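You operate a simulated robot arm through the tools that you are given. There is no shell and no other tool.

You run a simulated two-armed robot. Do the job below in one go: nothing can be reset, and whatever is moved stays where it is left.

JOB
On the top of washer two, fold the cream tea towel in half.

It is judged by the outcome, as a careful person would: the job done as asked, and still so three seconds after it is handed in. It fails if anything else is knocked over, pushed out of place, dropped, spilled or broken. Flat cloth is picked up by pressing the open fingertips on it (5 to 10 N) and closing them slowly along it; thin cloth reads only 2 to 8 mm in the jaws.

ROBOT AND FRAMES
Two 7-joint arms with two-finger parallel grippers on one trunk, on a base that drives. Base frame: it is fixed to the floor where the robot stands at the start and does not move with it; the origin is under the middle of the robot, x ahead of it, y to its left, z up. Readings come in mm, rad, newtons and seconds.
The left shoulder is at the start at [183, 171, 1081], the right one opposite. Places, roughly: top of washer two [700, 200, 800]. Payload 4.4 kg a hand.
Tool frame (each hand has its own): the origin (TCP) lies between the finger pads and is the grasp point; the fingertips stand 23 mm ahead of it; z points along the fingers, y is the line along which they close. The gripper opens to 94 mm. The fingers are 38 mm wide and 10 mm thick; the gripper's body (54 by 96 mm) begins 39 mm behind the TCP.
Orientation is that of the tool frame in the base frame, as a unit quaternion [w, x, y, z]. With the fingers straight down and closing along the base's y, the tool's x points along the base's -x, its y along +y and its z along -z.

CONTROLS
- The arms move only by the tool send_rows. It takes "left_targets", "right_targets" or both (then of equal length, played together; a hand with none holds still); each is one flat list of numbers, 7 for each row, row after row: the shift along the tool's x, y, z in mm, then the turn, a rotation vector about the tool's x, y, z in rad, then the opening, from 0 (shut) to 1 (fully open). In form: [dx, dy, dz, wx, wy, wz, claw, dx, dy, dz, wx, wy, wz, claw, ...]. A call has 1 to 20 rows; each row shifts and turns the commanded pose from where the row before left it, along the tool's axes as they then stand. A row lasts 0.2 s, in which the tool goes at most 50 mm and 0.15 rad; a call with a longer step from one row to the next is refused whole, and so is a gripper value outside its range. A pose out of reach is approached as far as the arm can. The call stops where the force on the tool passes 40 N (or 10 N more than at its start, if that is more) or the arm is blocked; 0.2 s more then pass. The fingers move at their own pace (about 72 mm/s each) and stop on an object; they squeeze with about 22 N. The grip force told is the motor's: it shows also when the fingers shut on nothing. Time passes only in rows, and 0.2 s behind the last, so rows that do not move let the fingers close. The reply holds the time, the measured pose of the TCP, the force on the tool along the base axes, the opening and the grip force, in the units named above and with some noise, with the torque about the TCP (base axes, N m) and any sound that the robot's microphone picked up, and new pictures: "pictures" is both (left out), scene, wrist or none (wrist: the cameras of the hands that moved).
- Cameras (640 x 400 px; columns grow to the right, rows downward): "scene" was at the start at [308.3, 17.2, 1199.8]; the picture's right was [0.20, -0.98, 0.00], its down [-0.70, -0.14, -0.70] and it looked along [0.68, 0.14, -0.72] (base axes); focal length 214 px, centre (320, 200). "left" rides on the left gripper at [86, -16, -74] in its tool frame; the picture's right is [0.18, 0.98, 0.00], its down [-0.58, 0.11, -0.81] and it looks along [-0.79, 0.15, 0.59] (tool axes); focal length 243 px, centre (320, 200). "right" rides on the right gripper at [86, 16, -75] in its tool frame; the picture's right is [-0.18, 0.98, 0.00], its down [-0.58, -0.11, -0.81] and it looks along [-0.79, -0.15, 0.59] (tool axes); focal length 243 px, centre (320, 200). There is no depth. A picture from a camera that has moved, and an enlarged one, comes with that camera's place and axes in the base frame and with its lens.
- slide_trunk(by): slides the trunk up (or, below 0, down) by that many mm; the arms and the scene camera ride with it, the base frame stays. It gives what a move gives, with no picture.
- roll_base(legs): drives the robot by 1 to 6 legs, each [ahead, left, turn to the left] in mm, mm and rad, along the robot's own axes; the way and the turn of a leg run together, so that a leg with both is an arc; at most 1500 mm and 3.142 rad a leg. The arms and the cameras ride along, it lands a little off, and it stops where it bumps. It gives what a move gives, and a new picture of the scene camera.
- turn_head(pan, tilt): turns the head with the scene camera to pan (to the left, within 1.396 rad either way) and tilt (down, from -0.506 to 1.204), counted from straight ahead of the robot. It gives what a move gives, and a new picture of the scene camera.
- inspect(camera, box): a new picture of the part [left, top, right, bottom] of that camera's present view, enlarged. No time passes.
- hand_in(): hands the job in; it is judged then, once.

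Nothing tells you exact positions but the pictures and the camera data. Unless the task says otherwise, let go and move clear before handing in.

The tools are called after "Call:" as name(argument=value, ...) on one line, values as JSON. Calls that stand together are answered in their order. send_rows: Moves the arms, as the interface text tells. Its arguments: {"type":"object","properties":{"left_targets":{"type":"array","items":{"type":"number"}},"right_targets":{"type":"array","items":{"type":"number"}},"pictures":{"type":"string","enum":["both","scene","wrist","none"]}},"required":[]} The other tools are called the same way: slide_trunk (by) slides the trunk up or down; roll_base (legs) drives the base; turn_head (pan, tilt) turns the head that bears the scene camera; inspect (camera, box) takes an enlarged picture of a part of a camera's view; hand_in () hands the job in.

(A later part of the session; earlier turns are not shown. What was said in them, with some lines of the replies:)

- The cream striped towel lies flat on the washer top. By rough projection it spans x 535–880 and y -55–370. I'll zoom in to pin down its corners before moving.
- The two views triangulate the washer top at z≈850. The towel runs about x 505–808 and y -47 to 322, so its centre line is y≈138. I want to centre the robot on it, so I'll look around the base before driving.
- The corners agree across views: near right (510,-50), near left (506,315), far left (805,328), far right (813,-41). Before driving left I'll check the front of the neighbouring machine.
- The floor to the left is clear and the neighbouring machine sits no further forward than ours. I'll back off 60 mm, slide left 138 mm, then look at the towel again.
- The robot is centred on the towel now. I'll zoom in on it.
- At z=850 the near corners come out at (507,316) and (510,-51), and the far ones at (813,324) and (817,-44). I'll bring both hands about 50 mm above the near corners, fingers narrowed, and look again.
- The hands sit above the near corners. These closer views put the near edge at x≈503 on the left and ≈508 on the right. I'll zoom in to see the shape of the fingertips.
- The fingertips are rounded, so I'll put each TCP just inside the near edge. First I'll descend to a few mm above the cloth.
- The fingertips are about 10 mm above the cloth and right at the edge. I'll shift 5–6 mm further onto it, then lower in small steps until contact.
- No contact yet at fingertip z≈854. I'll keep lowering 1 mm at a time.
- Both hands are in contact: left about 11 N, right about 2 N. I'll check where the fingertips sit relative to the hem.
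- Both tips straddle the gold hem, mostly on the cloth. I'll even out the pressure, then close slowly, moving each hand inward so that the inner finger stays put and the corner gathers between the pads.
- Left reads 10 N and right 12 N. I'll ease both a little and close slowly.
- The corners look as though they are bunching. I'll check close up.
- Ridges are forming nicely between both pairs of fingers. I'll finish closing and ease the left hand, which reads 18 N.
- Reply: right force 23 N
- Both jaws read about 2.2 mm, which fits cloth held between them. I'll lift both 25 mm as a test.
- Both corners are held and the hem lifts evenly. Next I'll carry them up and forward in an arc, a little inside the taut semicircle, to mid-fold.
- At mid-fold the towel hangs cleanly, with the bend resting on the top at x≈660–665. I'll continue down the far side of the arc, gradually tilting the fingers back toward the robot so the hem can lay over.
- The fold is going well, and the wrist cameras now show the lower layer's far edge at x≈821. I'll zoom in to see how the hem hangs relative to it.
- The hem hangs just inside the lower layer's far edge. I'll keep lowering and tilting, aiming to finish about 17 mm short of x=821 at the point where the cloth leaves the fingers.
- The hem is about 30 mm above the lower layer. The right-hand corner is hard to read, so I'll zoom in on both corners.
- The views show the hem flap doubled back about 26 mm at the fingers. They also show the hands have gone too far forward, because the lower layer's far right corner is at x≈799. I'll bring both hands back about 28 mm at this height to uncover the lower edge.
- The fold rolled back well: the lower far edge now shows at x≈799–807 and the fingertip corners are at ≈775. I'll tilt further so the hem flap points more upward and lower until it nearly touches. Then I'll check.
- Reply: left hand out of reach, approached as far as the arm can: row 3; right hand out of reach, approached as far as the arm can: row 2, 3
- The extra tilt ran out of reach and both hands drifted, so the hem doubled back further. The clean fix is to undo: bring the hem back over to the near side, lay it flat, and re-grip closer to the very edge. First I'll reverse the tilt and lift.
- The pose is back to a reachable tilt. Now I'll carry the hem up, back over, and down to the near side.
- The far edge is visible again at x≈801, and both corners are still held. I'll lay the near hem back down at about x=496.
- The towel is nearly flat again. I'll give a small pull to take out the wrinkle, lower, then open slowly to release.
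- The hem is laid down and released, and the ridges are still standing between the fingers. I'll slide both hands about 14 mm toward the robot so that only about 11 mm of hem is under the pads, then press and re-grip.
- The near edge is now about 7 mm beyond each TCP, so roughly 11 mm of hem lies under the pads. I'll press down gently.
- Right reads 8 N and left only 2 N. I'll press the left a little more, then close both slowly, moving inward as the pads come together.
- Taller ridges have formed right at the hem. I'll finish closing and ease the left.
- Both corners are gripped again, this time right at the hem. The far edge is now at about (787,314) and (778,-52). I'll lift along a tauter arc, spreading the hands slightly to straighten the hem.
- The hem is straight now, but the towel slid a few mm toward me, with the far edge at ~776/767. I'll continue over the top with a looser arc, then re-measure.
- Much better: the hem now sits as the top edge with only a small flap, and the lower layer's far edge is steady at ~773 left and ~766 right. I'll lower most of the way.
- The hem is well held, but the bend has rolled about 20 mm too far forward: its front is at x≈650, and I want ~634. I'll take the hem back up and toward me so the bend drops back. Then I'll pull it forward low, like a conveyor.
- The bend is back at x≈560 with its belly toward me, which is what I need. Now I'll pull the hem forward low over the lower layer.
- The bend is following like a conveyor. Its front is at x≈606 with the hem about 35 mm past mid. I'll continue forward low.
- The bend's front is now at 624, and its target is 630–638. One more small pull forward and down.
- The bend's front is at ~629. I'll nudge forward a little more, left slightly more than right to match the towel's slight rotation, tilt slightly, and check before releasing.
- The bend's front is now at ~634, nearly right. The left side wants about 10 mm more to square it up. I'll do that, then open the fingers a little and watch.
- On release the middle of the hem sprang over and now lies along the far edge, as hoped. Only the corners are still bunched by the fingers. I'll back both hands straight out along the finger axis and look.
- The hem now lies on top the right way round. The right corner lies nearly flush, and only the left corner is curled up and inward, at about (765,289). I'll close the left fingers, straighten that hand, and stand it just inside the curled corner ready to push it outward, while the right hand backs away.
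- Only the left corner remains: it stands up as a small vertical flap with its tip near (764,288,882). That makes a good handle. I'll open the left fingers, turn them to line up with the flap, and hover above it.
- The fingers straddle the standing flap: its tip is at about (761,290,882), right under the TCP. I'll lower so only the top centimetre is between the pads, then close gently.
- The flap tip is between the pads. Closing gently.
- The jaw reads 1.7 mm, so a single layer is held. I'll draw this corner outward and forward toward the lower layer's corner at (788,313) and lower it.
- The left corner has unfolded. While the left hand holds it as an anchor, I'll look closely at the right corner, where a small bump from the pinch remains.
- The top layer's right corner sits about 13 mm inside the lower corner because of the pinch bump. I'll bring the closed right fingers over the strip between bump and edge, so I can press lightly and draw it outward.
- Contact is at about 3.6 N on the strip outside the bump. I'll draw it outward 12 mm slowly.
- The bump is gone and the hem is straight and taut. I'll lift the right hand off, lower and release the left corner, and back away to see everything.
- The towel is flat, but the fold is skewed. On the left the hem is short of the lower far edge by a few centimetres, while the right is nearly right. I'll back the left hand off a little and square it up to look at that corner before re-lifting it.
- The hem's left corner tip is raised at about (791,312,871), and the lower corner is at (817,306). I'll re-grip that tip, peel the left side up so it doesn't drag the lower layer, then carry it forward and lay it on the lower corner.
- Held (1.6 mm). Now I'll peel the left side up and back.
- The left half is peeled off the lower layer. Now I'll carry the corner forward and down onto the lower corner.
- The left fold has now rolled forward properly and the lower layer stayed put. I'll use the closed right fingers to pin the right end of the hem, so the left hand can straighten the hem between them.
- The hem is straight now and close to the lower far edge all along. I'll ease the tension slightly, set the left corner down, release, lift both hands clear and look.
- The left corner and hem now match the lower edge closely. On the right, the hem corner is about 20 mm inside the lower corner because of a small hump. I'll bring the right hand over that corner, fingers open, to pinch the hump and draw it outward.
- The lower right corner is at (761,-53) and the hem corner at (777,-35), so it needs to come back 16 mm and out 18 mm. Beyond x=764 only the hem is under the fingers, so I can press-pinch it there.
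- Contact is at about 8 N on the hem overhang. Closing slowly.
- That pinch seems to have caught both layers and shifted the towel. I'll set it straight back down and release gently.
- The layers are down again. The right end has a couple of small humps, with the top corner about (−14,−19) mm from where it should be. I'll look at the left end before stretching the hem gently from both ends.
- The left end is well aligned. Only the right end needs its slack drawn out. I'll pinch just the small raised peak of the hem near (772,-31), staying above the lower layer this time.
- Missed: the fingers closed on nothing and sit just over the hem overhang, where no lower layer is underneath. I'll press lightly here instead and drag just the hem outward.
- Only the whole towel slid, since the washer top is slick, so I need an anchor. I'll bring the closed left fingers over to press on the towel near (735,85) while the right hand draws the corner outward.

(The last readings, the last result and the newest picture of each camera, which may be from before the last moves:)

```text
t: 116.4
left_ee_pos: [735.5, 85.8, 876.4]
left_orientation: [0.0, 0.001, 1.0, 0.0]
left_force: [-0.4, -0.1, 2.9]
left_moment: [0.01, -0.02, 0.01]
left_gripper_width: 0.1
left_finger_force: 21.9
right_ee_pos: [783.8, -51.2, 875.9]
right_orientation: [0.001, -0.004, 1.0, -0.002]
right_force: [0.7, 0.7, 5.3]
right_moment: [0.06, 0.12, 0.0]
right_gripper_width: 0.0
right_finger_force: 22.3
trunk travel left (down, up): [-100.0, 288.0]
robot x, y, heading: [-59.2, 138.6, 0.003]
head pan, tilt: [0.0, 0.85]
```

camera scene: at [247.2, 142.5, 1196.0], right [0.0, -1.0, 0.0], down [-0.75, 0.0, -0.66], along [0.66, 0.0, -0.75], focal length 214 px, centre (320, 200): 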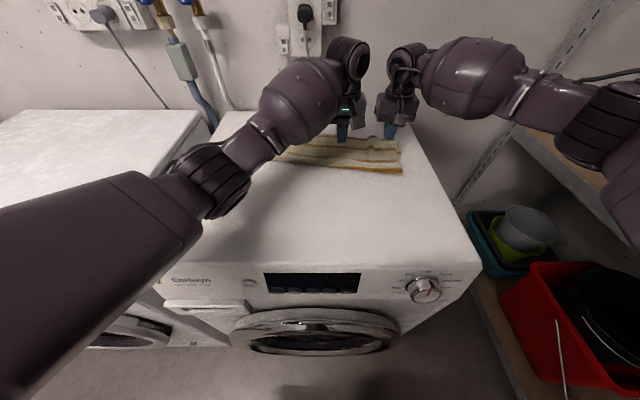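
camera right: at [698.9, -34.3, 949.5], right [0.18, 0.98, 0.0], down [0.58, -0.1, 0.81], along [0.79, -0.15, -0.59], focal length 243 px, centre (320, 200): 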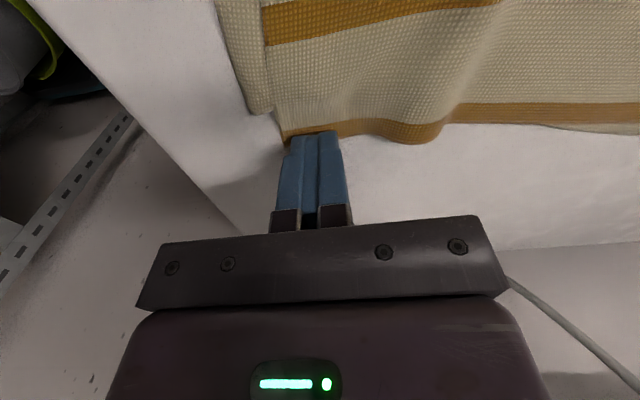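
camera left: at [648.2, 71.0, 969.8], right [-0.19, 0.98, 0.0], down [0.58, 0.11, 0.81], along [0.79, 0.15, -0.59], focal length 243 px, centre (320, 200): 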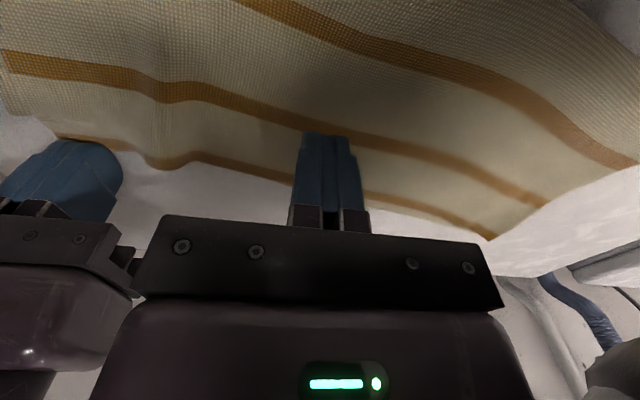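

Now with the left pressing as an anchor, I'll drag the right hem corner outward and slightly back.

Call:
send_rows(left_targets=[0, 0, 1.3, 0, 0, 0, 0, 0, 0, 0.3, 0, 0, 0, 0, 0, 0, 0, 0, 0, 0, 0, 0, 0, 0, 0, 0, 0, 0, 0, 0, 0, 0, 0, 0, 0, 0, 0, 0, 0, 0, 0, 0, 0, 0, 0, 0, 0, 0, 0, 0, 0, 0, 0, 0, 0, 0, 0, 0, 0, 0, 0, 0, 0, 0, 0, 0, 0, 0, 0, 0, 0, 0, 0, 0, 0, 0, 0, 0, 0, 0, 0, 0, 0, 0, 0, 0, 0, 0, 0, 0, 0, 0, 0, 0, 0, 0, 0, 0], right_targets=[0, 0, 0, 0, 0, 0, 0, 0, 0, 0, 0, 0, 0, 0, 0.5, -1.5, 0, 0, 0, 0, 0, 0.5, -1.5, 0, 0, 0, 0, 0, 0.5, -1.5, 0, 0, 0, 0, 0, 0.5, -1.5, 0, 0, 0, 0, 0, 0.5, -1.5, 0, 0, 0, 0, 0, 0.5, -1.5, 0, 0, 0, 0, 0, 0.5, -1.5, 0, 0, 0, 0, 0, 0.5, -1.5, 0, 0, 0, 0, 0, 0.5, -1.5, 0, 0, 0, 0, 0, 0.5, -1.5, 0, 0, 0, 0, 0, 0.5, -1.5, 0, 0, 0, 0, 0, 0, 0, 0, 0, 0, 0, 0], pictures="both")

Call:
inspect(camera="scene", box=[325, 105, 415, 175])

Call:
inspect(camera="right", box=[200, 40, 520, 240])

```text
t: 119.4
left_ee_pos: [734.9, 87.5, 874.3]
left_orientation: [0.001, 0.0, 1.0, -0.001]
left_force: [6.0, 0.6, 24.7]
left_moment: [0.01, -0.08, -0.02]
left_gripper_width: 0.1
left_finger_force: 21.7
right_ee_pos: [777.8, -67.9, 876.8]
right_orientation: [0.002, -0.002, 1.0, -0.002]
right_force: [-0.4, -0.1, 0.9]
right_moment: [0.02, -0.03, 0.04]
right_gripper_width: 0.0
right_finger_force: 21.7
trunk travel left (down, up): [-100.0, 288.0]
robot x, y, heading: [-59.9, 139.7, 0.004]
head pan, tilt: [0.0, 0.85]
camera scene: at [246.4, 142.4, 1196.4], right [0.0, -1.0, 0.0], down [-0.75, 0.0, -0.66], along [0.66, 0.0, -0.75], focal length 214 px, centre (320, 200)
camera right: at [691.7, -51.4, 950.4], right [0.18, 0.98, 0.0], down [0.58, -0.1, 0.81], along [0.79, -0.15, -0.59], focal length 243 px, centre (320, 200)
camera left: at [647.6, 70.6, 949.2], right [-0.18, 0.98, 0.0], down [0.58, 0.11, 0.81], along [0.79, 0.15, -0.59], focal length 243 px, centre (320, 200)
```

scene: 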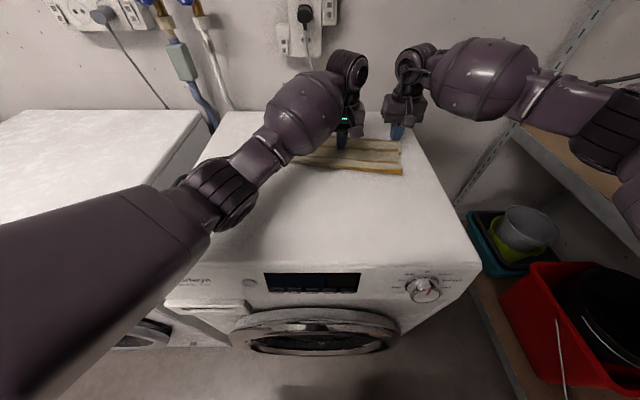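
right: 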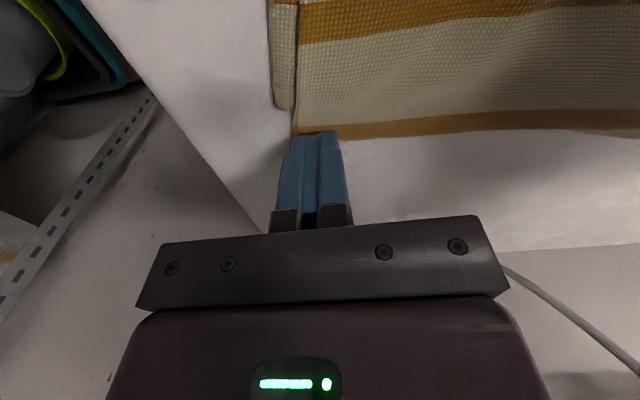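
left: 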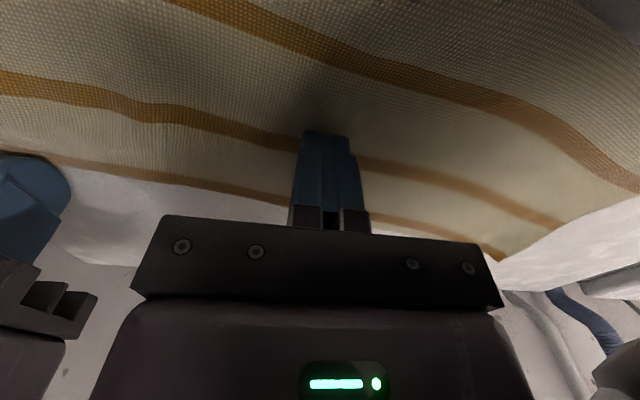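

```text
5.71 times, centred on (370, 140) of scene
camera zoom: at [246.4, 142.4, 1196.4], right [0.0, -1.0, 0.0], down [-0.75, 0.0, -0.66], along [0.66, 0.0, -0.75], focal length 1226 px, centre (34, 543)
```

zoom: 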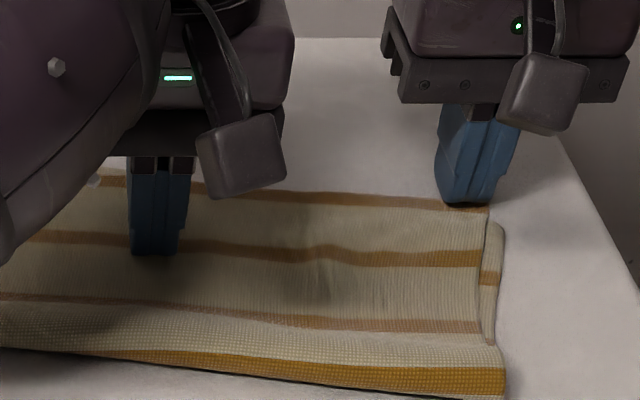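

```text
2.00 times, centred on (360, 140) of right
camera zoom: at [691.7, -51.4, 950.4], right [0.18, 0.98, 0.0], down [0.58, -0.1, 0.81], along [0.79, -0.15, -0.59], focal length 485 px, centre (240, 320)
```

zoom: 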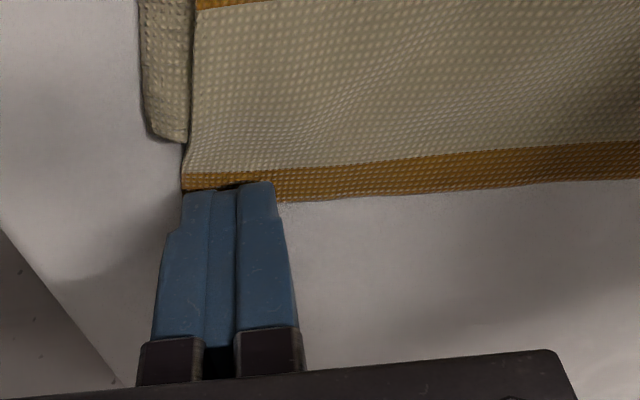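

The humps are gone and the right end lies flat. I'll lift both hands clear and take a look.

Call:
send_rows(left_targets=[0, 0, -3, 0, 0, 0, 0, 0, 0, -12, 0, 0, 0, 0, 0, 0, -20, 0, 0, 0, 0, 0, 5, -25, 0, 0, 0, 0, 0, 30, -20, 0, 0, 0, 0, 5, 40, 0, 0, 0, 0, 0, 10, 45, 0, 0, 0, 0, 0, 15, 45, 0, 0, 0, 0, 0, 15, 45, 0, 0, 0, 0, 0, 15, 30, 0, 0, 0, 0, 0], right_targets=[0, 0, -3, 0, 0, 0, 0, 0, 0, -12, 0, 0, 0, 0, 0, 0, -20, 0, 0, 0, 0, 0, 0, -25, 0, 0, 0, 0, 0, 0, -20, 0, 0, 0, 0, 20, 0, 0, 0, 0, 0, 0, 20, 0, 0, 0, 0, 0, 0, 20, 0, 0, 0, 0, 0, 0, 20, 0, 0, 0, 0, 0, 0, 20, 0, 0, 0, 0, 0, 0], pictures="both")

Call:
inspect(camera="scene", box=[230, 100, 430, 210])

Call:
inspect(camera="scene", box=[240, 120, 330, 180])

Call:
inspect(camera="scene", box=[325, 120, 415, 180])

```text
t: 121.6
left_ee_pos: [676.3, 326.6, 951.8]
left_orientation: [0.001, 0.0, 1.0, 0.0]
left_force: [-0.3, -0.1, 0.1]
left_moment: [0.04, -0.02, -0.03]
left_gripper_width: 0.0
left_finger_force: 21.6
right_ee_pos: [679.0, -67.5, 955.6]
right_orientation: [0.001, -0.002, 1.0, -0.002]
right_force: [0.2, -0.5, -0.3]
right_moment: [0.01, 0.02, 0.01]
right_gripper_width: 0.0
right_finger_force: 21.7
trunk travel left (down, up): [-100.0, 288.0]
robot x, y, heading: [-62.2, 141.7, 0.001]
head pan, tilt: [0.0, 0.85]
camera scene: at [247.7, 142.4, 1195.9], right [0.0, -1.0, 0.0], down [-0.75, 0.0, -0.66], along [0.66, 0.0, -0.75], focal length 214 px, centre (320, 200)
camera right: at [593.6, -51.5, 1030.5], right [0.18, 0.98, 0.0], down [0.58, -0.1, 0.81], along [0.79, -0.15, -0.59], focal length 243 px, centre (320, 200)
camera left: at [589.2, 310.4, 1027.0], right [-0.18, 0.98, 0.0], down [0.58, 0.11, 0.81], along [0.79, 0.15, -0.59], focal length 243 px, centre (320, 200)
```

scene: 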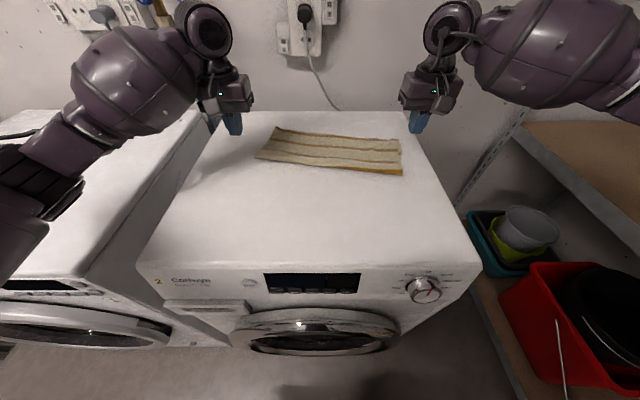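
right: 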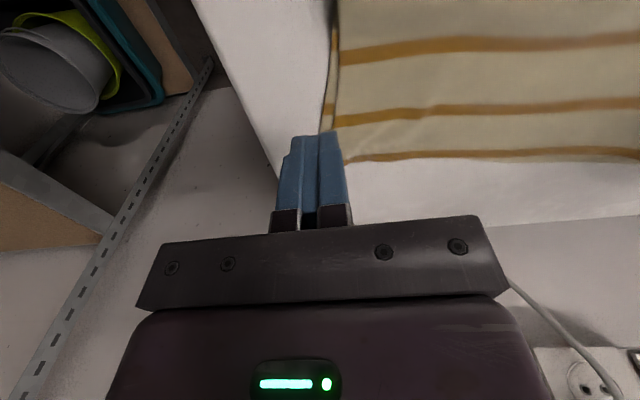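
left: 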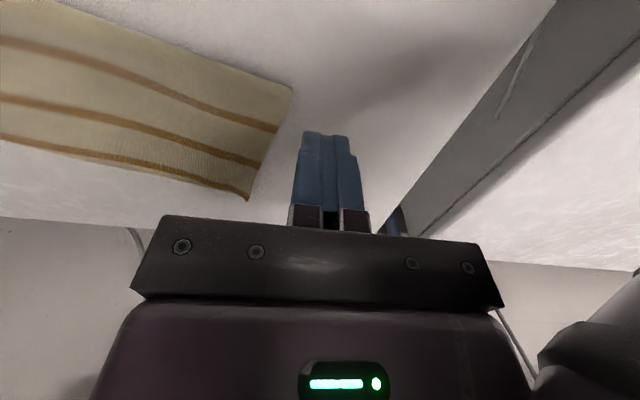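

```text
3.20 times, centred on (330, 155) of scene
camera zoom: at [247.7, 142.4, 1195.9], right [0.0, -1.0, 0.0], down [-0.75, 0.0, -0.66], along [0.66, 0.0, -0.75], focal length 686 px, centre (288, 344)
```

zoom: 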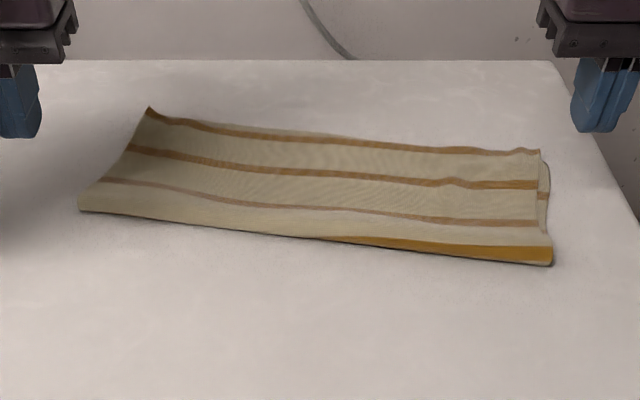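

```text
6.67 times, centred on (285, 150) of scene
camera zoom: at [247.7, 142.4, 1195.9], right [0.0, -1.0, 0.0], down [-0.75, 0.0, -0.66], along [0.66, 0.0, -0.75], focal length 1430 px, centre (553, 533)
```

zoom: 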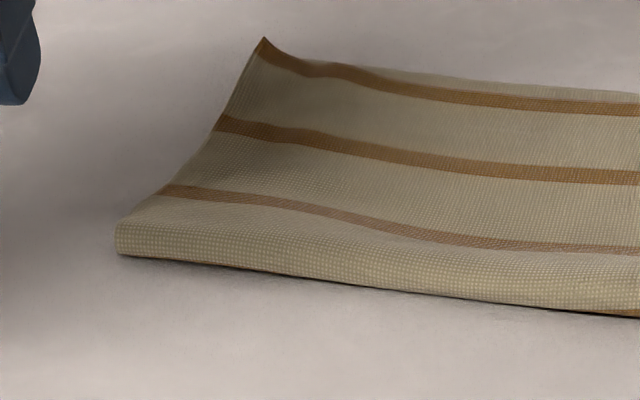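

```text
6.67 times, centred on (370, 150) of scene
camera zoom: at [247.7, 142.4, 1195.9], right [0.0, -1.0, 0.0], down [-0.75, 0.0, -0.66], along [0.66, 0.0, -0.75], focal length 1430 px, centre (-13, 533)
```

zoom: 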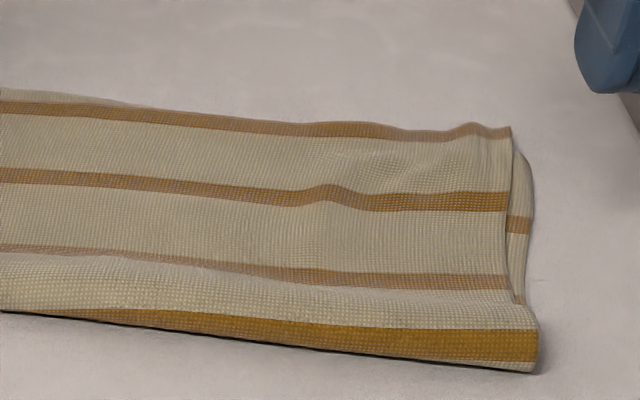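

This is a clean fold now. I'll check how well the edges match at both ends with the wrist cameras.

Call:
inspect(camera="left", box=[0, 0, 320, 220])

Call:
inspect(camera="right", box=[280, 0, 640, 220])

```text
1.82 times, centred on (160, 110) of left
camera zoom: at [589.2, 310.4, 1027.0], right [-0.18, 0.98, 0.0], down [0.58, 0.11, 0.81], along [0.79, 0.15, -0.59], focal length 441 px, centre (611, 364)
```

zoom: 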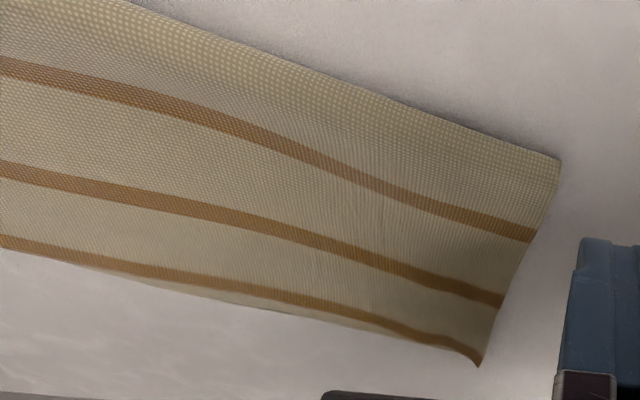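

```text
1.78 times, centred on (460, 110) of right
camera zoom: at [593.6, -51.5, 1030.5], right [0.18, 0.98, 0.0], down [0.58, -0.1, 0.81], along [0.79, -0.15, -0.59], focal length 431 px, centre (71, 360)
```

zoom: 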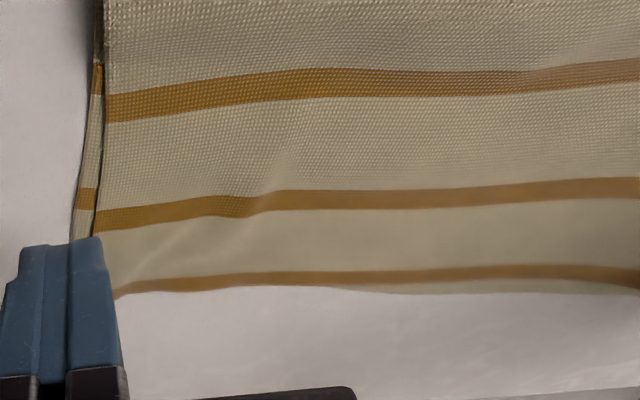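

The edges match within about a centimetre all along. The left hem corner still curls up slightly near (817,271), so I'll give it one gentle straight press with the closed fingers.

Call:
send_rows(left_targets=[-26, -11.3, 0, 0, 0, 0, 0, -26, -11.3, 0, 0, 0, 0, 0, -26, -11.3, 0, 0, 0, 0, 0, -26, -11.3, 0, 0, 0, 0, 0, -26, -11.3, 0, 0, 0, 0, 0, 0, 0, 25, 0, 0, 0, 0, 0, 0, 22, 0, 0, 0, 0, 0, 0, 0, 0, 0, 0, 0], pictures="both")

Call:
inspect(camera="left", box=[160, 40, 480, 240])

Call:
inspect(camera="scene", box=[240, 100, 310, 165])

```text
t: 123.4
left_ee_pos: [806.1, 267.8, 905.9]
left_orientation: [-0.001, 0.0, 1.0, 0.0]
left_force: [-0.7, -0.5, -0.3]
left_moment: [0.02, -0.01, 0.02]
left_gripper_width: 0.1
left_finger_force: 21.9
right_ee_pos: [679.8, -67.6, 954.1]
right_orientation: [0.001, -0.003, 1.0, -0.001]
right_force: [1.0, -0.5, -0.1]
right_moment: [-0.04, -0.01, -0.02]
right_gripper_width: 0.0
right_finger_force: 22.2
trunk travel left (down, up): [-100.0, 288.0]
robot x, y, heading: [-60.0, 138.3, -0.001]
head pan, tilt: [0.0, 0.85]
camera scene: at [247.8, 142.2, 1195.9], right [0.0, -1.0, 0.0], down [-0.75, 0.0, -0.66], along [0.66, 0.0, -0.75], focal length 214 px, centre (320, 200)
camera left: at [718.8, 252.1, 980.3], right [-0.18, 0.98, 0.0], down [0.58, 0.11, 0.81], along [0.79, 0.15, -0.59], focal length 243 px, centre (320, 200)
```

scene: 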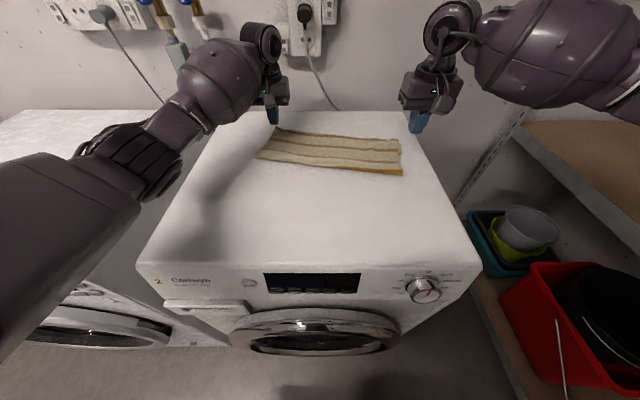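
left: 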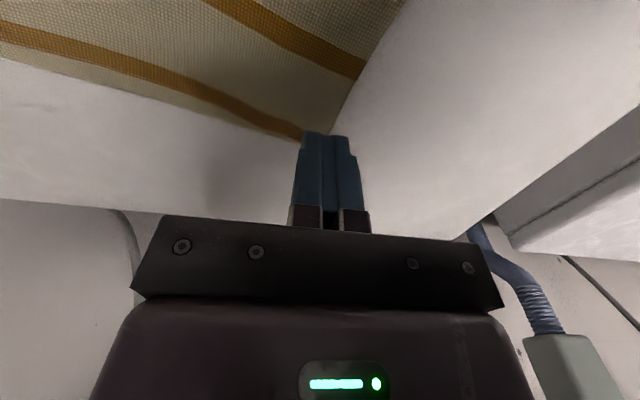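

```text
2.00 times, centred on (320, 140) of left
camera zoom: at [718.8, 252.1, 980.3], right [-0.18, 0.98, 0.0], down [0.58, 0.11, 0.81], along [0.79, 0.15, -0.59], focal length 485 px, centre (320, 320)
```

zoom: 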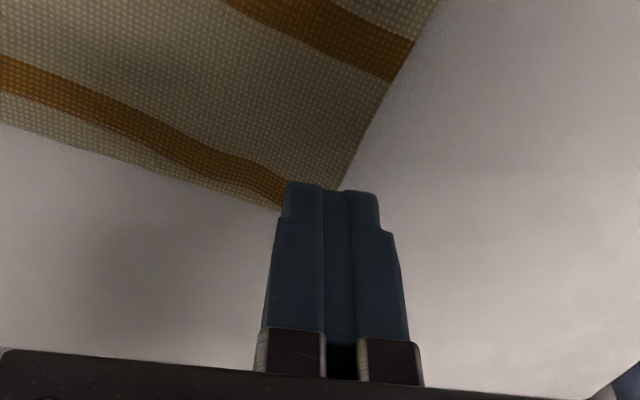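

```text
6.15 times, centred on (275, 132) of scene
camera zoom: at [247.8, 142.2, 1195.9], right [0.0, -1.0, 0.0], down [-0.75, 0.0, -0.66], along [0.66, 0.0, -0.75], focal length 1320 px, centre (597, 615)
```

zoom: 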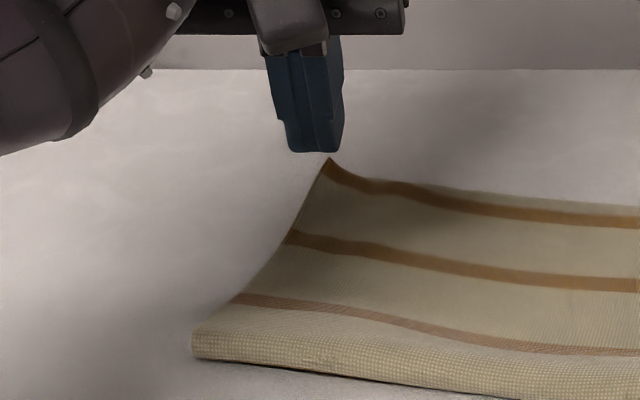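

Call:
send_rows(left_targets=[0, 0, 12, 0, 0, 0, 0, 0, 0, 8, 0, 0, 0, 0, 0, 0, 4, 0, 0, 0, 0, 0, 0, 2, 0, 0, 0, 0, 0, 0, 0, 0, 0, 0, 0], pictures="none")

Call:
send_rows(left_targets=[0, 0, 1.5, 0, 0, 0, 0, 0, 0, 1, 0, 0, 0, 0, 0, 0, 0, 0, 0, 0, 0], pictures="none")

```text
t: 124.6
left_ee_pos: [805.5, 269.4, 880.4]
left_orientation: [0.0, 0.0, 1.0, 0.0]
left_force: [-0.6, 0.2, -0.4]
left_moment: [0.02, 0.01, 0.0]
left_gripper_width: 0.0
left_finger_force: 21.8
right_ee_pos: [678.9, -67.4, 955.4]
right_orientation: [0.0, -0.003, 1.0, -0.002]
right_force: [0.9, 0.2, 0.4]
right_moment: [-0.02, 0.01, -0.03]
right_gripper_width: 0.1
right_finger_force: 22.3
trunk travel left (down, up): [-100.0, 288.0]
robot x, y, heading: [-63.1, 137.1, -0.001]
head pan, tilt: [0.0, 0.85]
```

```text
t: 125.4
left_ee_pos: [805.0, 269.5, 877.2]
left_orientation: [0.001, -0.001, 1.0, -0.001]
left_force: [-0.1, 0.0, 0.7]
left_moment: [0.02, -0.02, 0.0]
left_gripper_width: 0.0
left_finger_force: 22.1
right_ee_pos: [679.1, -67.8, 955.1]
right_orientation: [0.0, -0.002, 1.0, -0.002]
right_force: [0.0, -0.2, 0.7]
right_moment: [-0.03, -0.06, 0.01]
right_gripper_width: 0.0
right_finger_force: 22.0
trunk travel left (down, up): [-100.0, 288.0]
robot x, y, heading: [-60.1, 140.6, -0.001]
head pan, tilt: [0.0, 0.85]
```

Call:
send_rows(left_targets=[0, 0, 1, 0, 0, 0, 0, 0, 0, 0.7, 0, 0, 0, 0, 0, 0, 0, 0, 0, 0, 0], pictures="none")

Call:
send_rows(left_targets=[0, 0, -3, 0, 0, 0, 0, 0, 0, -12, 0, 0, 0, 0, 0, 0, -25, 0, 0, 0, 0, 0, 0, -25, 0, 0, 0, 0, 10, 10, -20, 0, 0, 0, 0, 30, 15, 0, 0, 0, 0, 0, 30, 15, 0, 0, 0, 0, 0, 30, 15, 0, 0, 0, 0, 0, 30, 0, 0, 0, 0, 0, 0], pictures="both")

Call:
inspect(camera="scene", box=[230, 100, 430, 210])

Call:
inspect(camera="scene", box=[240, 120, 330, 180])

```text
t: 126.2
left_ee_pos: [806.1, 269.6, 875.7]
left_orientation: [0.001, 0.0, 1.0, 0.001]
left_force: [1.2, 0.6, 2.4]
left_moment: [0.03, 0.0, 0.0]
left_gripper_width: 0.0
left_finger_force: 21.7
right_ee_pos: [680.2, -69.0, 955.5]
right_orientation: [0.001, -0.002, 1.0, -0.001]
right_force: [0.0, -0.6, -0.1]
right_moment: [0.01, 0.0, 0.0]
right_gripper_width: 0.0
right_finger_force: 22.1
trunk travel left (down, up): [-100.0, 288.0]
robot x, y, heading: [-57.8, 141.3, 0.005]
head pan, tilt: [0.0, 0.85]
```

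```text
t: 128.2
left_ee_pos: [673.5, 323.4, 962.3]
left_orientation: [0.001, 0.001, 1.0, -0.001]
left_force: [0.1, -0.4, 0.2]
left_moment: [0.0, 0.03, 0.0]
left_gripper_width: 0.0
left_finger_force: 21.3
right_ee_pos: [679.0, -67.3, 955.6]
right_orientation: [0.001, -0.002, 1.0, -0.002]
right_force: [-1.0, -0.5, 0.3]
right_moment: [0.0, -0.01, 0.01]
right_gripper_width: 0.1
right_finger_force: 22.5
trunk travel left (down, up): [-100.0, 288.0]
robot x, y, heading: [-62.1, 140.9, 0.001]
head pan, tilt: [0.0, 0.85]
camera scene: at [247.7, 142.2, 1195.9], right [0.0, -1.0, 0.0], down [-0.75, 0.0, -0.66], along [0.66, 0.0, -0.75], focal length 214 px, centre (320, 200)
camera left: at [587.7, 307.3, 1036.5], right [-0.18, 0.98, 0.0], down [0.58, 0.11, 0.81], along [0.79, 0.15, -0.59], focal length 243 px, centre (320, 200)
```

scene: 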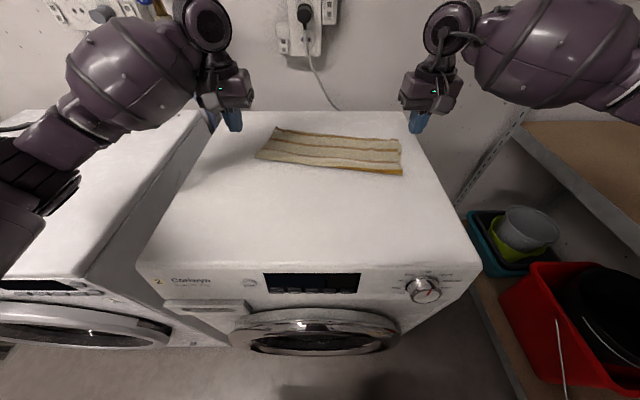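
left: 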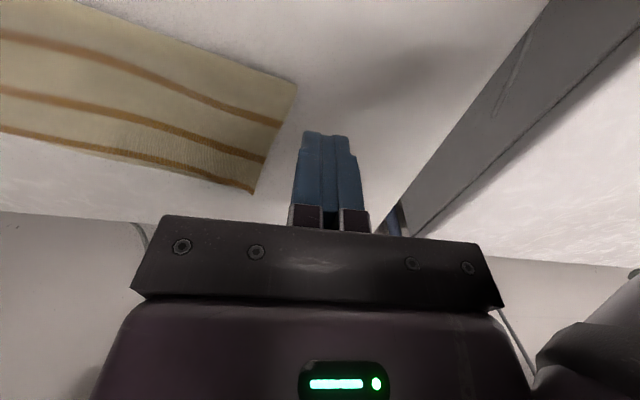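

```text
3.20 times, centred on (330, 155) of scene
camera zoom: at [247.7, 142.2, 1195.9], right [0.0, -1.0, 0.0], down [-0.75, 0.0, -0.66], along [0.66, 0.0, -0.75], focal length 686 px, centre (288, 344)
```

zoom: 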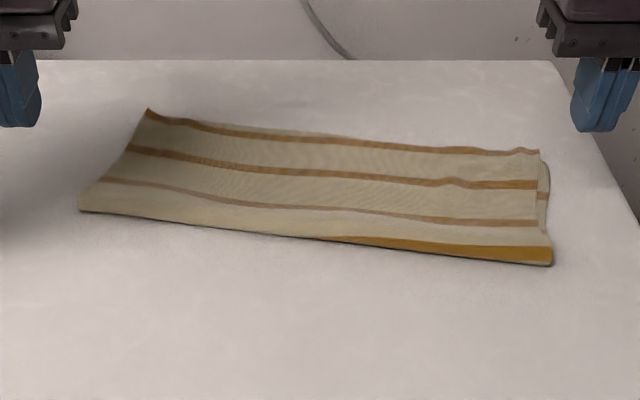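

```text
6.67 times, centred on (285, 150) of scene
camera zoom: at [247.7, 142.2, 1195.9], right [0.0, -1.0, 0.0], down [-0.75, 0.0, -0.66], along [0.66, 0.0, -0.75], focal length 1430 px, centre (553, 533)
```

zoom: 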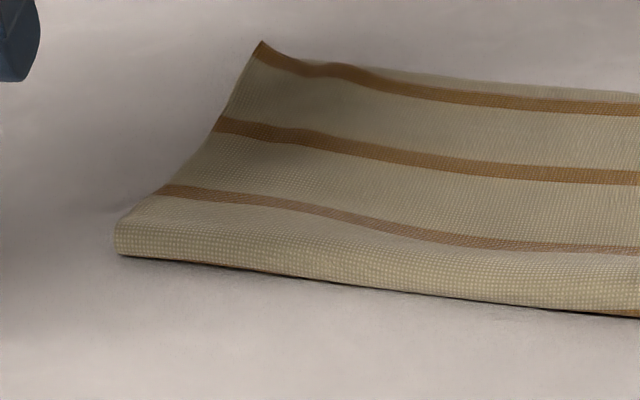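

The towel lies folded in half: the near hem is on top of the far edge, within about a centimetre all along, and the corner is now flat. I'll move both hands clear and take a last look.

Call:
send_rows(left_targets=[0, 0, -25, 0, 0, 0, 0.2, 25, 5, -25, 0, 0, 0, 0.2, 35, 10, -20, 0, 0, 0, 0.2, 40, 15, -10, 0, 0, 0, 0.2, 40, 15, 0, 0, 0, 0, 0.2, 40, 15, 0, 0, 0, 0, 0.2, 0, 0, 0, 0, 0, 0, 0.2], right_targets=[0, 0, -25, 0, 0, 0, 0.2, 25, 0, -25, 0, 0, 0, 0.2, 35, 0, -20, 0, 0, 0, 0.2, 40, 0, -10, 0, 0, 0, 0.2, 40, 0, 0, 0, 0, 0, 0.2, 40, 0, 0, 0, 0, 0, 0.2, 0, 0, 0, 0, 0, 0, 0.2], pictures="scene")

Call:
inspect(camera="scene", box=[230, 100, 430, 210])

```text
t: 129.8
left_ee_pos: [496.5, 383.2, 1038.7]
left_orientation: [0.0, 0.0, 1.0, -0.001]
left_force: [0.4, 0.1, -0.2]
left_moment: [0.01, 0.0, 0.0]
left_gripper_width: 19.1
left_finger_force: 0.1
right_ee_pos: [500.2, -68.2, 1034.1]
right_orientation: [-0.001, -0.002, 1.0, -0.002]
right_force: [0.4, -0.4, -0.1]
right_moment: [0.01, -0.01, 0.02]
right_gripper_width: 19.0
right_finger_force: 0.0
trunk travel left (down, up): [-100.0, 288.0]
robot x, y, heading: [-57.7, 140.4, 0.003]
head pan, tilt: [0.0, 0.85]
camera scene: at [249.2, 142.0, 1195.1], right [0.0, -1.0, 0.0], down [-0.75, 0.0, -0.66], along [0.66, 0.0, -0.75], focal length 214 px, centre (320, 200)
```

scene: 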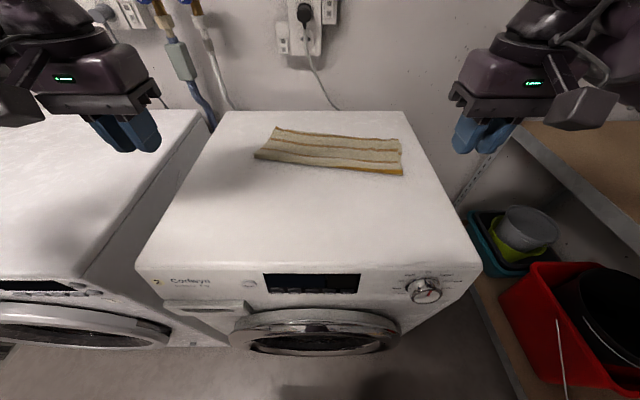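

```text
3.20 times, centred on (330, 155) of scene
camera zoom: at [249.2, 142.0, 1195.1], right [0.0, -1.0, 0.0], down [-0.75, 0.0, -0.66], along [0.66, 0.0, -0.75], focal length 686 px, centre (288, 344)
```

zoom: 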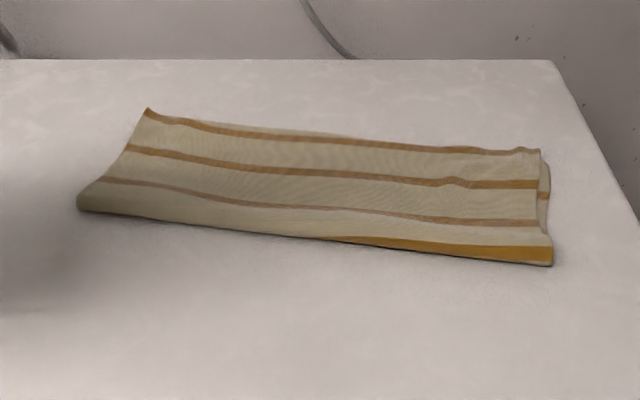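

The towel rests folded in half on washer two, hands released and clear, and nothing else has been disturbed. Handing it in.

Call:
hand_in()

```text
The job is handed in.
```

The cream tea towel is folded in half on top of washer two, and I've handed the job in. Both hands are released and clear, and I saw nothing else moved or knocked.

- **Fit:** the top and bottom edges match to within about 1 cm along most of the length. At the right end the top layer overhangs the lower edge by roughly 10–15 mm.
- **Crease:** it is soft and stands up about 2 cm, because I didn't press it flat.
- **Position:** the towel now sits slightly turned, and a little to the right of where it started. It slid on the slick top while I was folding, and it took several tries to get the hem over the right way round. Its right end is still about 5 cm in from the edge of the top.
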